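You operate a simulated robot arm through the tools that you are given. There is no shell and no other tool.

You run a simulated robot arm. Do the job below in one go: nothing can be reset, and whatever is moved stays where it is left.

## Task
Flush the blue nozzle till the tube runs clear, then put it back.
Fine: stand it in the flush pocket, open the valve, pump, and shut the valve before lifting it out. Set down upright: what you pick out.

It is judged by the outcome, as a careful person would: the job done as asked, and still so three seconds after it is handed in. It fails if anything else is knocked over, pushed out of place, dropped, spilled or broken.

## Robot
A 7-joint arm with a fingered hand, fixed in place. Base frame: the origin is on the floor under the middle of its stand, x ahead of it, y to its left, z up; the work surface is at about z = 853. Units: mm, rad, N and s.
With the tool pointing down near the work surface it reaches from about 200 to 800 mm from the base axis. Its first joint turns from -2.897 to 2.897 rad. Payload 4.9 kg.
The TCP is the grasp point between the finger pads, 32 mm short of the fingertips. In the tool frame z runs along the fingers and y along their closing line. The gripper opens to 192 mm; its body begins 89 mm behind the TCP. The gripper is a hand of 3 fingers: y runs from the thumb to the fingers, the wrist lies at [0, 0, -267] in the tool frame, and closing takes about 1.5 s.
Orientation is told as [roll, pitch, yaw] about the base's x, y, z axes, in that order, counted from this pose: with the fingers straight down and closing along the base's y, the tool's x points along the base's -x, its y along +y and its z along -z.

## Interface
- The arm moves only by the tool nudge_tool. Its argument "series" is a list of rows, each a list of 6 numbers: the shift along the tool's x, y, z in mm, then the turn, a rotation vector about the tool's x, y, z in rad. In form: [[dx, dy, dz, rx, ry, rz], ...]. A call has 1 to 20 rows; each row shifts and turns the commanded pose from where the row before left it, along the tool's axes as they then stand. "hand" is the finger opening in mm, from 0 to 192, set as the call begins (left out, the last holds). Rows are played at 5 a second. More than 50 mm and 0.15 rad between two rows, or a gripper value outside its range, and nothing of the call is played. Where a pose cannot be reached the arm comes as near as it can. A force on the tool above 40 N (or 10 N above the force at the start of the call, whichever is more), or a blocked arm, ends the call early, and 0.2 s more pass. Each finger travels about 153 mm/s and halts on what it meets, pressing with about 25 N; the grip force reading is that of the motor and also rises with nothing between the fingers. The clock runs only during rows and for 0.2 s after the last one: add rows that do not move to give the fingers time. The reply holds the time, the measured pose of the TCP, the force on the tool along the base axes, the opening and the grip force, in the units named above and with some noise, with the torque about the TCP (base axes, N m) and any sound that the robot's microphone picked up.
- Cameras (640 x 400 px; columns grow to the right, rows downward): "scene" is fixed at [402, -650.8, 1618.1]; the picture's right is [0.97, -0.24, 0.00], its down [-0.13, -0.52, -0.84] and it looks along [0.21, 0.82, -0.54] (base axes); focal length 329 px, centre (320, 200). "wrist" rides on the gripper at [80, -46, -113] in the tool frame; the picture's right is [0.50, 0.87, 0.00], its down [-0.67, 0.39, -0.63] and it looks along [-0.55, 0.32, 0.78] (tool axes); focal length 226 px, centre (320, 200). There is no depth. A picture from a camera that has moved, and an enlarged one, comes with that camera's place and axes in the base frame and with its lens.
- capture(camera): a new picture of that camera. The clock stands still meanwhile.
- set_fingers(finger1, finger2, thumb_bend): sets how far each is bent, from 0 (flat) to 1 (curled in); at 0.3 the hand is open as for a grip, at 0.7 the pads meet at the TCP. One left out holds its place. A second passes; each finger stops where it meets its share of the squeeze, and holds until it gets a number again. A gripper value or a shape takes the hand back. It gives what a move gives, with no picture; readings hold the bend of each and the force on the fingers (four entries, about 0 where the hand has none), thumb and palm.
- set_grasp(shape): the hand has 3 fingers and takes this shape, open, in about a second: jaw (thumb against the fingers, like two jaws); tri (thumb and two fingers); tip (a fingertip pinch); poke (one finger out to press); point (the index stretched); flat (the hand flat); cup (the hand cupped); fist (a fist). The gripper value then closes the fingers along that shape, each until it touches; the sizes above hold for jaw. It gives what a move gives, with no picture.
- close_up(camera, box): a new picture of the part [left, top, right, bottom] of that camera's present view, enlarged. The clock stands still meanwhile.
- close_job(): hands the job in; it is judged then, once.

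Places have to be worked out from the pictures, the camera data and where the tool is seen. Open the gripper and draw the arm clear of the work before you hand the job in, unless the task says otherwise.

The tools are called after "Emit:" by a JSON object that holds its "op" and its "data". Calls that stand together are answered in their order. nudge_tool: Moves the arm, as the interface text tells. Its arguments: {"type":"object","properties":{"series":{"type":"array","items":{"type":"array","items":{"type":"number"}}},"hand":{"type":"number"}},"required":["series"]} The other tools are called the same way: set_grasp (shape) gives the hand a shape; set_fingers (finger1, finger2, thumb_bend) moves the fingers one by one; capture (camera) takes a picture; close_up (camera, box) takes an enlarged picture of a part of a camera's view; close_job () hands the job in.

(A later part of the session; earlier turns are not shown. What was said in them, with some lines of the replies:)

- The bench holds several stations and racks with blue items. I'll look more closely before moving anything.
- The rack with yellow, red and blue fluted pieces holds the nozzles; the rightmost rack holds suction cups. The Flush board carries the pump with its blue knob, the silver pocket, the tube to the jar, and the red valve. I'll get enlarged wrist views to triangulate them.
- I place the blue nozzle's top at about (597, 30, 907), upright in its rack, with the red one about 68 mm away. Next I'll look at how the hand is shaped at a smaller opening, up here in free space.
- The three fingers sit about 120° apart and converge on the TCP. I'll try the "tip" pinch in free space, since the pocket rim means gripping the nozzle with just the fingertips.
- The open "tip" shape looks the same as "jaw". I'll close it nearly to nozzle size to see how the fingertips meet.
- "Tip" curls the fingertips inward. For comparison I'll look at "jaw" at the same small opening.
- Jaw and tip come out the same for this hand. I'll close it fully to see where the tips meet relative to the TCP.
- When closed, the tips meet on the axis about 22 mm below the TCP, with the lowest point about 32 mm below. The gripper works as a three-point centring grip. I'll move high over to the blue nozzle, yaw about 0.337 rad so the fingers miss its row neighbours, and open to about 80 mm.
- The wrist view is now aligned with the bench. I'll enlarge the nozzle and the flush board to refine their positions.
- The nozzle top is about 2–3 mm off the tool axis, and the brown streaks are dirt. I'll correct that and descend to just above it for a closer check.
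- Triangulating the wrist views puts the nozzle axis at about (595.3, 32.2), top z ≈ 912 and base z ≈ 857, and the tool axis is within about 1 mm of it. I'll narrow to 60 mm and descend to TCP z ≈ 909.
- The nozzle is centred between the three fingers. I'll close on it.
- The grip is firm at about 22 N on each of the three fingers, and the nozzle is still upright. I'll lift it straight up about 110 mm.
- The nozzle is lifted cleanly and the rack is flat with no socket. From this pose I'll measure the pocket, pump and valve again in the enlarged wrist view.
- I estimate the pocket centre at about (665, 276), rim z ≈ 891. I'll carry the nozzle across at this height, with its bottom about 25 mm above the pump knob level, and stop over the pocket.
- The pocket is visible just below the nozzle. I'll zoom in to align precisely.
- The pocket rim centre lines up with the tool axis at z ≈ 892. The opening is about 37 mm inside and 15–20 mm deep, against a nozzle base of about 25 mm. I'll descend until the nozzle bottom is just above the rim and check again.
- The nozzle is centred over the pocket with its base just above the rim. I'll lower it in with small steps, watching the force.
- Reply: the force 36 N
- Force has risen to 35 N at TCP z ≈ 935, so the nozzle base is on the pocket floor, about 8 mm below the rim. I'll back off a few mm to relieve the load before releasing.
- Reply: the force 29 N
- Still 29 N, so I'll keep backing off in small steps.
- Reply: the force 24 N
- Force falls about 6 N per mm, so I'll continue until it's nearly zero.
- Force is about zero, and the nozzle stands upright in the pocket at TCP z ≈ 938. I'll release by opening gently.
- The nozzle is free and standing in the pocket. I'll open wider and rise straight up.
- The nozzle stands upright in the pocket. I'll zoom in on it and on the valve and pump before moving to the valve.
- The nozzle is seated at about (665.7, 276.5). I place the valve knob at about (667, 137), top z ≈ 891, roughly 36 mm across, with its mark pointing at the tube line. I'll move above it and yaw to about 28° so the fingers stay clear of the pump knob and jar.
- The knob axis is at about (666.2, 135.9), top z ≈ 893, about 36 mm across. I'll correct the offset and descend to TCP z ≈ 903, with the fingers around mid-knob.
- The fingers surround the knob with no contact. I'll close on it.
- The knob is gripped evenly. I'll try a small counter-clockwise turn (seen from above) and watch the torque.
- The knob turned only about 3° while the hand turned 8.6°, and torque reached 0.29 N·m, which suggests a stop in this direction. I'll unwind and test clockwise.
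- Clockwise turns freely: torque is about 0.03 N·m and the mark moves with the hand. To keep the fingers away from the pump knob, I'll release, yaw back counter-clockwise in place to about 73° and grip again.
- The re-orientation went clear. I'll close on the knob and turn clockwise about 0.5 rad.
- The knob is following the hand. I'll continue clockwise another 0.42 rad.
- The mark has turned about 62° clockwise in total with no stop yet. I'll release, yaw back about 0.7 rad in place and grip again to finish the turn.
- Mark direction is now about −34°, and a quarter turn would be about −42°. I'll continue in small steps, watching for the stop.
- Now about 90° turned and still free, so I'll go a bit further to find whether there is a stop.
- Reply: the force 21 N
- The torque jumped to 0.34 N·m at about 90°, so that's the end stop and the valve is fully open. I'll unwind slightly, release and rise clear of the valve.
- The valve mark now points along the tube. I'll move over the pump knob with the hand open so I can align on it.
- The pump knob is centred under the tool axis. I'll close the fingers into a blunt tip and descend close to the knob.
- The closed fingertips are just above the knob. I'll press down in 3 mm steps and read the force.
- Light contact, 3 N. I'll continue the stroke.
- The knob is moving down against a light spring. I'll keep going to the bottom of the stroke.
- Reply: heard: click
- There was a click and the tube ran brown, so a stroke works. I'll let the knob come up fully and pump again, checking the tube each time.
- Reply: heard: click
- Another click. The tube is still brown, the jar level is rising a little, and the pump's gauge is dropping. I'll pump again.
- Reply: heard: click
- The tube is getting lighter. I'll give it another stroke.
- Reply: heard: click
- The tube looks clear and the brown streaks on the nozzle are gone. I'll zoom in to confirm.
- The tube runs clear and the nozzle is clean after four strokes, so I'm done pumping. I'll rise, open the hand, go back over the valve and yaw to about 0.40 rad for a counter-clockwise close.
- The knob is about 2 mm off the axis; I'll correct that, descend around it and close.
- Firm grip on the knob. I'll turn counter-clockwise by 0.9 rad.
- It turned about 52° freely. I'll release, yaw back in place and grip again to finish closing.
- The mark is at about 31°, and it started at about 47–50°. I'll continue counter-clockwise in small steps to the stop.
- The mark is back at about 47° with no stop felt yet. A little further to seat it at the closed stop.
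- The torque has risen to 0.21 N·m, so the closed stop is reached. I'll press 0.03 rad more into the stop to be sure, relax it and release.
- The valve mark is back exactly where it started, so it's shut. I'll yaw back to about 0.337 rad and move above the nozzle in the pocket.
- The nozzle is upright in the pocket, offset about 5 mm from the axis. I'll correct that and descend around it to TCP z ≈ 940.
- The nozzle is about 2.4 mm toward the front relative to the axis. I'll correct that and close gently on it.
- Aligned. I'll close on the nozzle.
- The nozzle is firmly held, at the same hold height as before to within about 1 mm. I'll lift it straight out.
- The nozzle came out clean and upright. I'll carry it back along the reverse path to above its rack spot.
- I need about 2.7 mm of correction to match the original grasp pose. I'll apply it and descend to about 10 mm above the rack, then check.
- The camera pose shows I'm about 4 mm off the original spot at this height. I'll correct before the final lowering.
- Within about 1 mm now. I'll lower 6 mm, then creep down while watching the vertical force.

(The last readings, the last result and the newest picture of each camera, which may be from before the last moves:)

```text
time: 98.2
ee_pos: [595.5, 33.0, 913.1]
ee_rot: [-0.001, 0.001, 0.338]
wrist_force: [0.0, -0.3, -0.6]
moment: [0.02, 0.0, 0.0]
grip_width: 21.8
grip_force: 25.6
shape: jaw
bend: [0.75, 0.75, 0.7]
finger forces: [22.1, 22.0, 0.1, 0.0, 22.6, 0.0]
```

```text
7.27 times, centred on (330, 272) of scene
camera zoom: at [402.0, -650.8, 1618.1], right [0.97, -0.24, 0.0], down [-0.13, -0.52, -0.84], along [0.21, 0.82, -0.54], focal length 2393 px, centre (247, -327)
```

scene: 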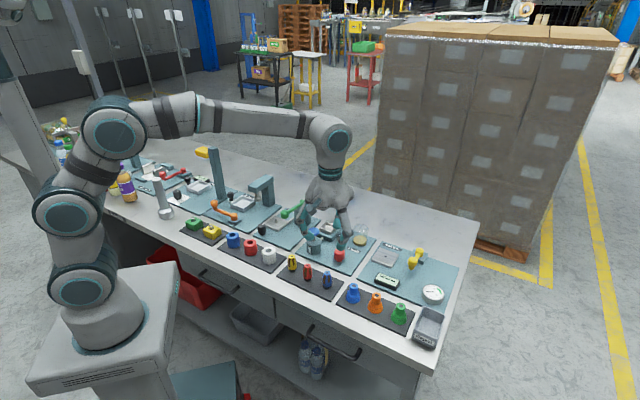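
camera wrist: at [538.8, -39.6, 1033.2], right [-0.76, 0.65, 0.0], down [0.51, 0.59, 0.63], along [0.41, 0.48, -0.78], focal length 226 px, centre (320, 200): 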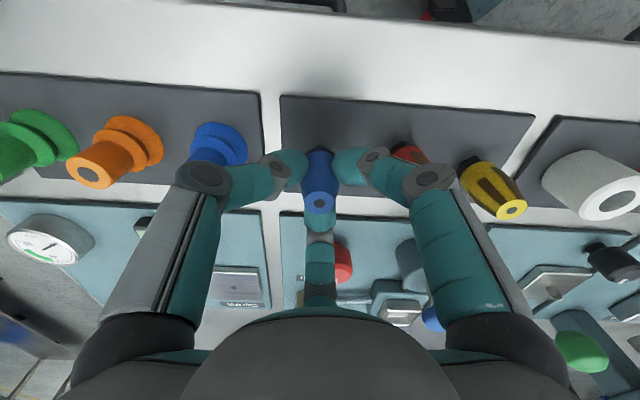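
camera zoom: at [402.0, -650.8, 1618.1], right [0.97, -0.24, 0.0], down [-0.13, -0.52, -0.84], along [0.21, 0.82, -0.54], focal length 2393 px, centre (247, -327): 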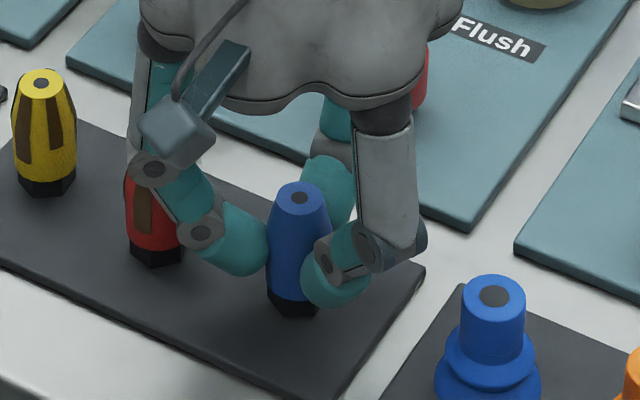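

No contact yet. I'll continue with 1 mm steps.

Emit:
{"op": "nudge_tool", "data": {"series": [[0, 0, 1, 0, 0, 0], [0, 0, 0, 0, 0, 0]]}}

Emit:
{"op": "nudge_tool", "data": {"series": [[0, 0, 0.8, 0, 0, 0], [0, 0, 0, 0, 0, 0]]}}

```text
time: 98.8
ee_pos: [594.1, 31.9, 912.5]
ee_rot: [0.0, 0.0, 0.338]
wrist_force: [-0.3, -0.1, -0.8]
moment: [0.0, -0.02, -0.03]
grip_width: 21.9
grip_force: 25.2
shape: jaw
bend: [0.75, 0.75, 0.7]
finger forces: [22.1, 22.1, 0.1, 0.0, 22.5, 0.0]
```

```text
time: 99.4
ee_pos: [594.7, 33.0, 911.5]
ee_rot: [0.0, -0.001, 0.336]
wrist_force: [0.2, 0.5, -1.0]
moment: [0.01, -0.01, -0.03]
grip_width: 22.0
grip_force: 25.3
shape: jaw
bend: [0.75, 0.75, 0.7]
finger forces: [22.1, 22.0, 0.1, 0.0, 22.5, 0.0]
```

Still free at about 911.5. I'll continue a little further.

Emit:
{"op": "nudge_tool", "data": {"series": [[0, 0, 0.8, 0, 0, 0], [0, 0, 0, 0, 0, 0]]}}

Emit:
{"op": "nudge_tool", "data": {"series": [[0, 0, 0.7, 0, 0, 0], [0, 0, 0, 0, 0, 0]]}}

Emit:
{"op": "close_up", "data": {"camera": "wrist", "box": [250, 100, 390, 220]}}

```text
time: 100.0
ee_pos: [594.3, 33.6, 910.5]
ee_rot: [0.0, 0.0, 0.335]
wrist_force: [-0.4, -0.4, -0.3]
moment: [0.04, 0.0, 0.03]
grip_width: 22.1
grip_force: 25.2
shape: jaw
bend: [0.75, 0.75, 0.7]
finger forces: [22.1, 21.9, 0.0, 0.1, 22.5, 0.1]
```

```text
time: 100.6
ee_pos: [594.6, 33.6, 909.6]
ee_rot: [0.0, -0.002, 0.338]
wrist_force: [-0.4, 0.3, 1.0]
moment: [0.0, -0.06, -0.03]
grip_width: 22.0
grip_force: 25.5
shape: jaw
bend: [0.75, 0.75, 0.7]
finger forces: [22.5, 22.8, 0.0, 0.0, 22.5, 0.0]
```

```text
3.33 times, centred on (320, 160) of wrist
camera zoom: at [535.1, -36.6, 1023.4], right [-0.76, 0.65, 0.0], down [0.51, 0.59, 0.63], along [0.41, 0.48, -0.78], focal length 754 px, centre (320, 333)
```

zoom: 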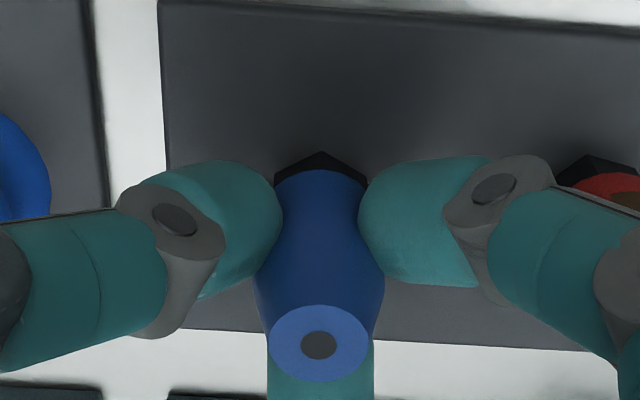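

Just touching the rack now, at the same height as the original grasp. It's 1.8 mm off in y, so I'll lift 1.5 mm, shift and set down.

Emit:
{"op": "nudge_tool", "data": {"series": [[0, 0, -1.5, 0, 0, 0], [0.6, -1.7, 0, 0, 0, 0], [0, 0, 0, 0, 0, 0], [0, 0, 0, 0, 0, 0]]}}

Emit:
{"op": "close_up", "data": {"camera": "wrist", "box": [250, 100, 390, 220]}}

```text
time: 101.6
ee_pos: [593.8, 30.3, 911.8]
ee_rot: [-0.001, -0.002, 0.337]
wrist_force: [0.9, -0.5, -1.1]
moment: [-0.01, 0.0, 0.01]
grip_width: 22.0
grip_force: 25.1
shape: jaw
bend: [0.75, 0.75, 0.7]
finger forces: [22.2, 22.2, 0.0, 0.0, 22.5, 0.0]
```

```text
3.33 times, centred on (320, 160) of wrist
camera zoom: at [534.5, -38.8, 1025.6], right [-0.76, 0.65, 0.0], down [0.51, 0.59, 0.63], along [0.41, 0.48, -0.78], focal length 754 px, centre (320, 333)
```

zoom: 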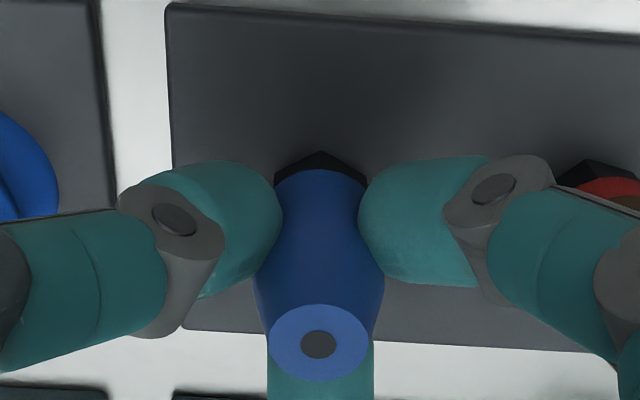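

Now within about 0.6 mm of the original spot. I'll lower the 2 mm or so to light contact.

Emit:
{"op": "nudge_tool", "data": {"series": [[0, 0, 1.0, 0, 0, 0], [0, 0, 0.9, 0, 0, 0], [0, 0, 0, 0, 0, 0]]}}

Emit:
{"op": "close_up", "data": {"camera": "scene", "box": [295, 245, 365, 300]}}

```text
time: 102.4
ee_pos: [594.1, 31.3, 910.2]
ee_rot: [0.0, -0.002, 0.337]
wrist_force: [-1.1, -0.3, 3.8]
moment: [-0.03, 0.06, 0.0]
grip_width: 22.0
grip_force: 24.9
shape: jaw
bend: [0.75, 0.75, 0.7]
finger forces: [23.4, 22.5, 0.0, 0.0, 23.3, 0.1]
```

```text
7.27 times, centred on (330, 272) of scene
camera zoom: at [402.0, -650.8, 1618.1], right [0.97, -0.24, 0.0], down [-0.13, -0.52, -0.84], along [0.21, 0.82, -0.54], focal length 2393 px, centre (247, -327)
```

zoom: 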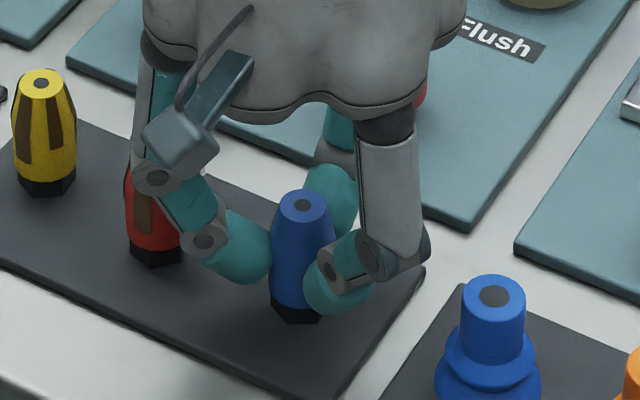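

Contact of about 4–5 N, standing on the rack and upright. I'll open gently.

Emit:
{"op": "nudge_tool", "data": {"series": [[0, 0, 0, 0, 0, 0], [0, 0, 0, 0, 0, 0], [0, 0, 0, 0, 0, 0]], "hand": 34}}

Emit:
{"op": "close_up", "data": {"camera": "scene", "box": [295, 245, 365, 300]}}

Emit:
{"op": "close_up", "data": {"camera": "wrist", "box": [250, 100, 390, 220]}}

```text
time: 103.2
ee_pos: [595.1, 31.4, 908.5]
ee_rot: [-0.001, -0.001, 0.336]
wrist_force: [-0.6, 0.3, 0.4]
moment: [0.02, 0.0, -0.01]
grip_width: 33.9
grip_force: 0.0
shape: jaw
bend: [0.77, 0.77, 0.7]
finger forces: [0.0, 0.0, 0.0, 0.0, 0.1, 0.0]
```

```text
7.27 times, centred on (330, 272) of scene
camera zoom: at [402.0, -650.8, 1618.1], right [0.97, -0.24, 0.0], down [-0.13, -0.52, -0.84], along [0.21, 0.82, -0.54], focal length 2393 px, centre (247, -327)
```

zoom: 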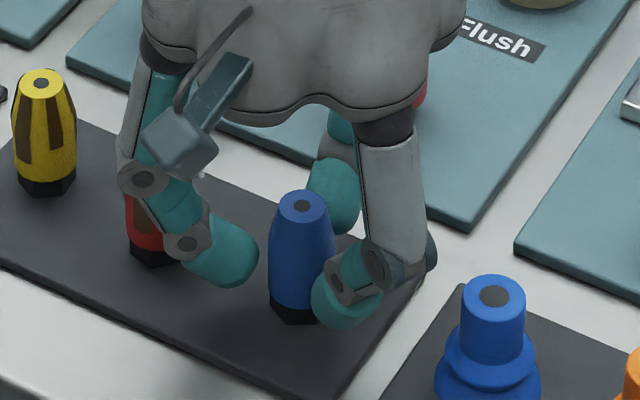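

```text
3.33 times, centred on (320, 160) of wrist
camera zoom: at [535.4, -38.5, 1022.3], right [-0.76, 0.65, 0.0], down [0.51, 0.59, 0.63], along [0.41, 0.48, -0.78], focal length 754 px, centre (320, 333)
```

zoom: 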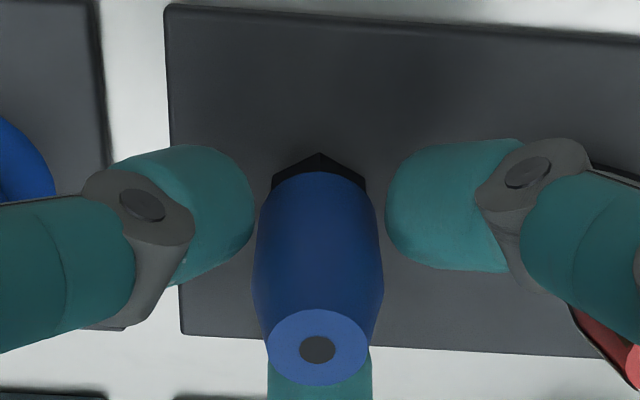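

The nozzle stands by itself. I'll open to 58 mm and rise straight up, clear of everything.

Emit:
{"op": "nudge_tool", "data": {"series": [[0, 0, 0, 0, 0, 0], [0, 0, 0, 0, 0, 0], [0, 0, -8, 0, 0, 0], [0, 0, -12, 0, 0, 0], [0, 0, -18, 0, 0, 0], [0, 0, -22, 0, 0, 0], [0, 0, -25, 0, 0, 0], [0, 0, -30, 0, 0, 0], [0, 0, 0, 0, 0, 0]], "hand": 58}}

Emit:
{"op": "capture", "data": {"camera": "scene"}}

Emit:
{"op": "close_up", "data": {"camera": "scene", "box": [275, 245, 345, 300]}}

Emit:
{"op": "capture", "data": {"camera": "wrist"}}

```text
time: 105.2
ee_pos: [595.0, 31.5, 1024.2]
ee_rot: [-0.002, 0.001, 0.337]
wrist_force: [-0.3, 0.2, 0.9]
moment: [-0.02, 0.0, 0.0]
grip_width: 57.6
grip_force: 0.2
shape: jaw
bend: [0.47, 0.47, 0.7]
finger forces: [0.0, 0.0, 0.0, 0.0, 0.0, 0.1]
```

```text
taken
```

scene: 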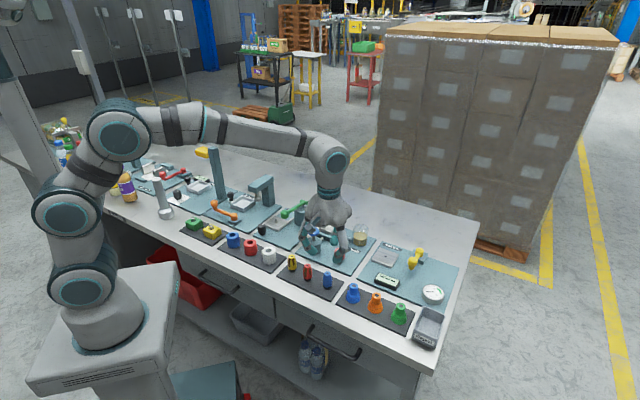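

```text
7.27 times, centred on (310, 272) of scene
camera zoom: at [402.0, -650.8, 1618.1], right [0.97, -0.24, 0.0], down [-0.13, -0.52, -0.84], along [0.21, 0.82, -0.54], focal length 2393 px, centre (393, -327)
```

zoom: 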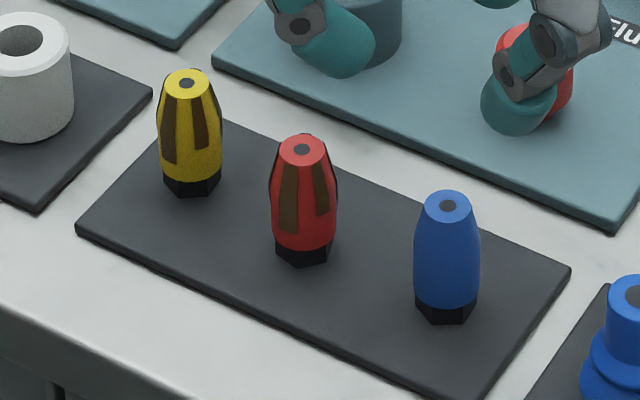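

```text
taken
camera wrist: at [535.9, -38.8, 1137.4], right [-0.76, 0.65, 0.0], down [0.51, 0.59, 0.63], along [0.41, 0.48, -0.78], focal length 226 px, centre (320, 200)
```

wrist: 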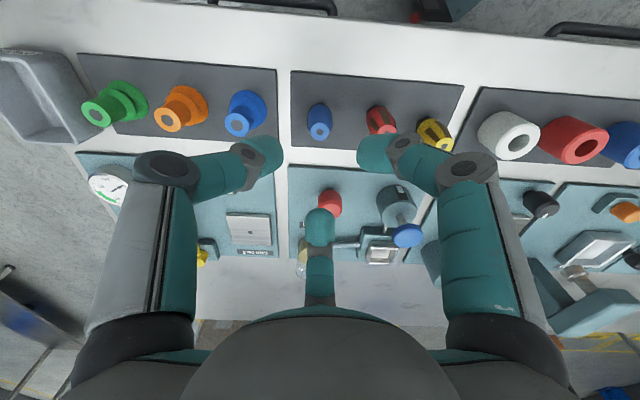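

The blue nozzle is back within about 2 mm of its original spot, upright and clean, and its neighbours are untouched. I'll retreat up toward the start pose, open the hand and do a final check.

Emit:
{"op": "nudge_tool", "data": {"series": [[0, 0, -30, 0, 0, 0], [0, 0, -40, 0, 0, 0], [0, 0, -45, 0, 0, 0], [0, 0, -45, 0, 0, 0], [0, 0, -45, 0, 0, 0], [0, 0, -40, 0, 0, 0], [0, 0, 0, 0, 0, 0.112], [0, 0, 0, 0, 0, 0.112], [0, 0, 0, 0, 0, 0.113], [30, 24.2, 0, 0, 0, 0], [30, 24.2, 0, 0, 0, 0], [30, 24.2, 0, 0, 0, 0], [30, 24.2, 0, 0, 0, 0], [30, 24.2, 0, 0, 0, 0], [30, 24.2, 0, 0, 0, 0], [0, 0, 0, 0, 0, 0]]}}

Emit:
{"op": "nudge_tool", "data": {"series": [[0, 0, 0, 0, 0, 0], [0, 0, 0, 0, 0, 0], [0, 0, 0, 0, 0, 0], [0, 0, 0, 0, 0, 0], [0, 0, 0, 0, 0, 0], [0, 0, 0, 0, 0, 0]], "hand": 192}}

Emit:
{"op": "capture", "data": {"camera": "scene"}}

Emit:
{"op": "close_up", "data": {"camera": "scene", "box": [280, 210, 400, 290]}}

```text
time: 108.6
ee_pos: [416.6, 175.9, 1269.3]
ee_rot: [-0.001, 0.0, -0.002]
wrist_force: [-0.3, -0.1, 0.1]
moment: [-0.03, 0.01, 0.01]
grip_width: 57.6
grip_force: 0.0
shape: jaw
bend: [0.47, 0.47, 0.7]
finger forces: [0.0, 0.0, 0.0, 0.0, 0.0, 0.1]
```

```text
time: 110.0
ee_pos: [416.7, 175.5, 1269.5]
ee_rot: [0.0, 0.001, 0.001]
wrist_force: [0.4, -0.4, 0.9]
moment: [0.02, 0.01, -0.02]
grip_width: 191.3
grip_force: 0.1
shape: jaw
bend: [0.3, 0.3, 0.3]
finger forces: [0.1, 0.1, 0.1, 0.1, 0.1, 0.0]
```

```text
taken
```

scene: 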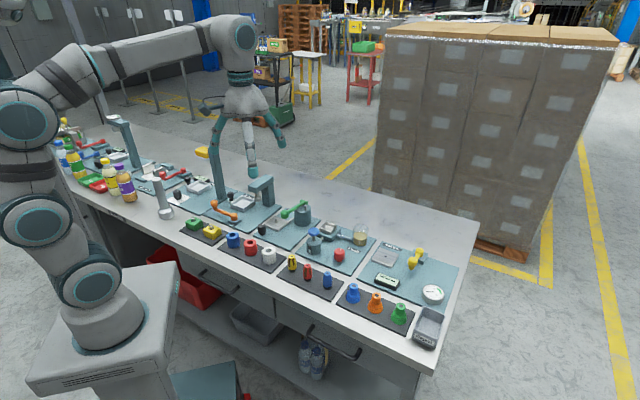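

```text
5.00 times, centred on (340, 250) of scene
camera zoom: at [402.0, -650.8, 1618.1], right [0.97, -0.24, 0.0], down [-0.13, -0.52, -0.84], along [0.21, 0.82, -0.54], focal length 1645 px, centre (220, -50)
```

zoom: 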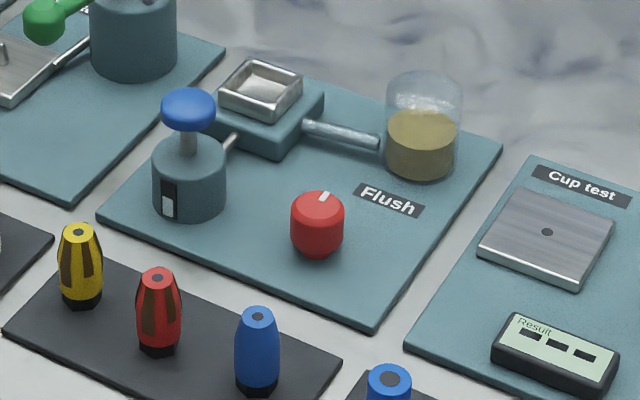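

The final view shows the valve mark back at closed, the tube clear, and the clean blue nozzle upright in its rack spot. Nothing else has moved, and the arm is clear with the hand open, so I'll hand the job in.

Emit:
{"op": "close_job", "data": {}}

```text
The job is handed in.
```

The blue nozzle is flushed and back upright in its rack, within about 2 mm of where it started.

- **Flush:** I stood it in the flush pocket, opened the valve a quarter turn to its stop and gave the pump four strokes. The tube ran brown at first and was clear after the fourth, and the dirt streaks on the nozzle were gone.
- **Valve:** I turned it shut to its stop before lifting the nozzle out, and its mark points where it did at the start.
- **Everything else:** The last pictures show nothing else knocked over or out of place. The jar holds more than it did but did not overflow. The arm is clear of the bench with the hand open.
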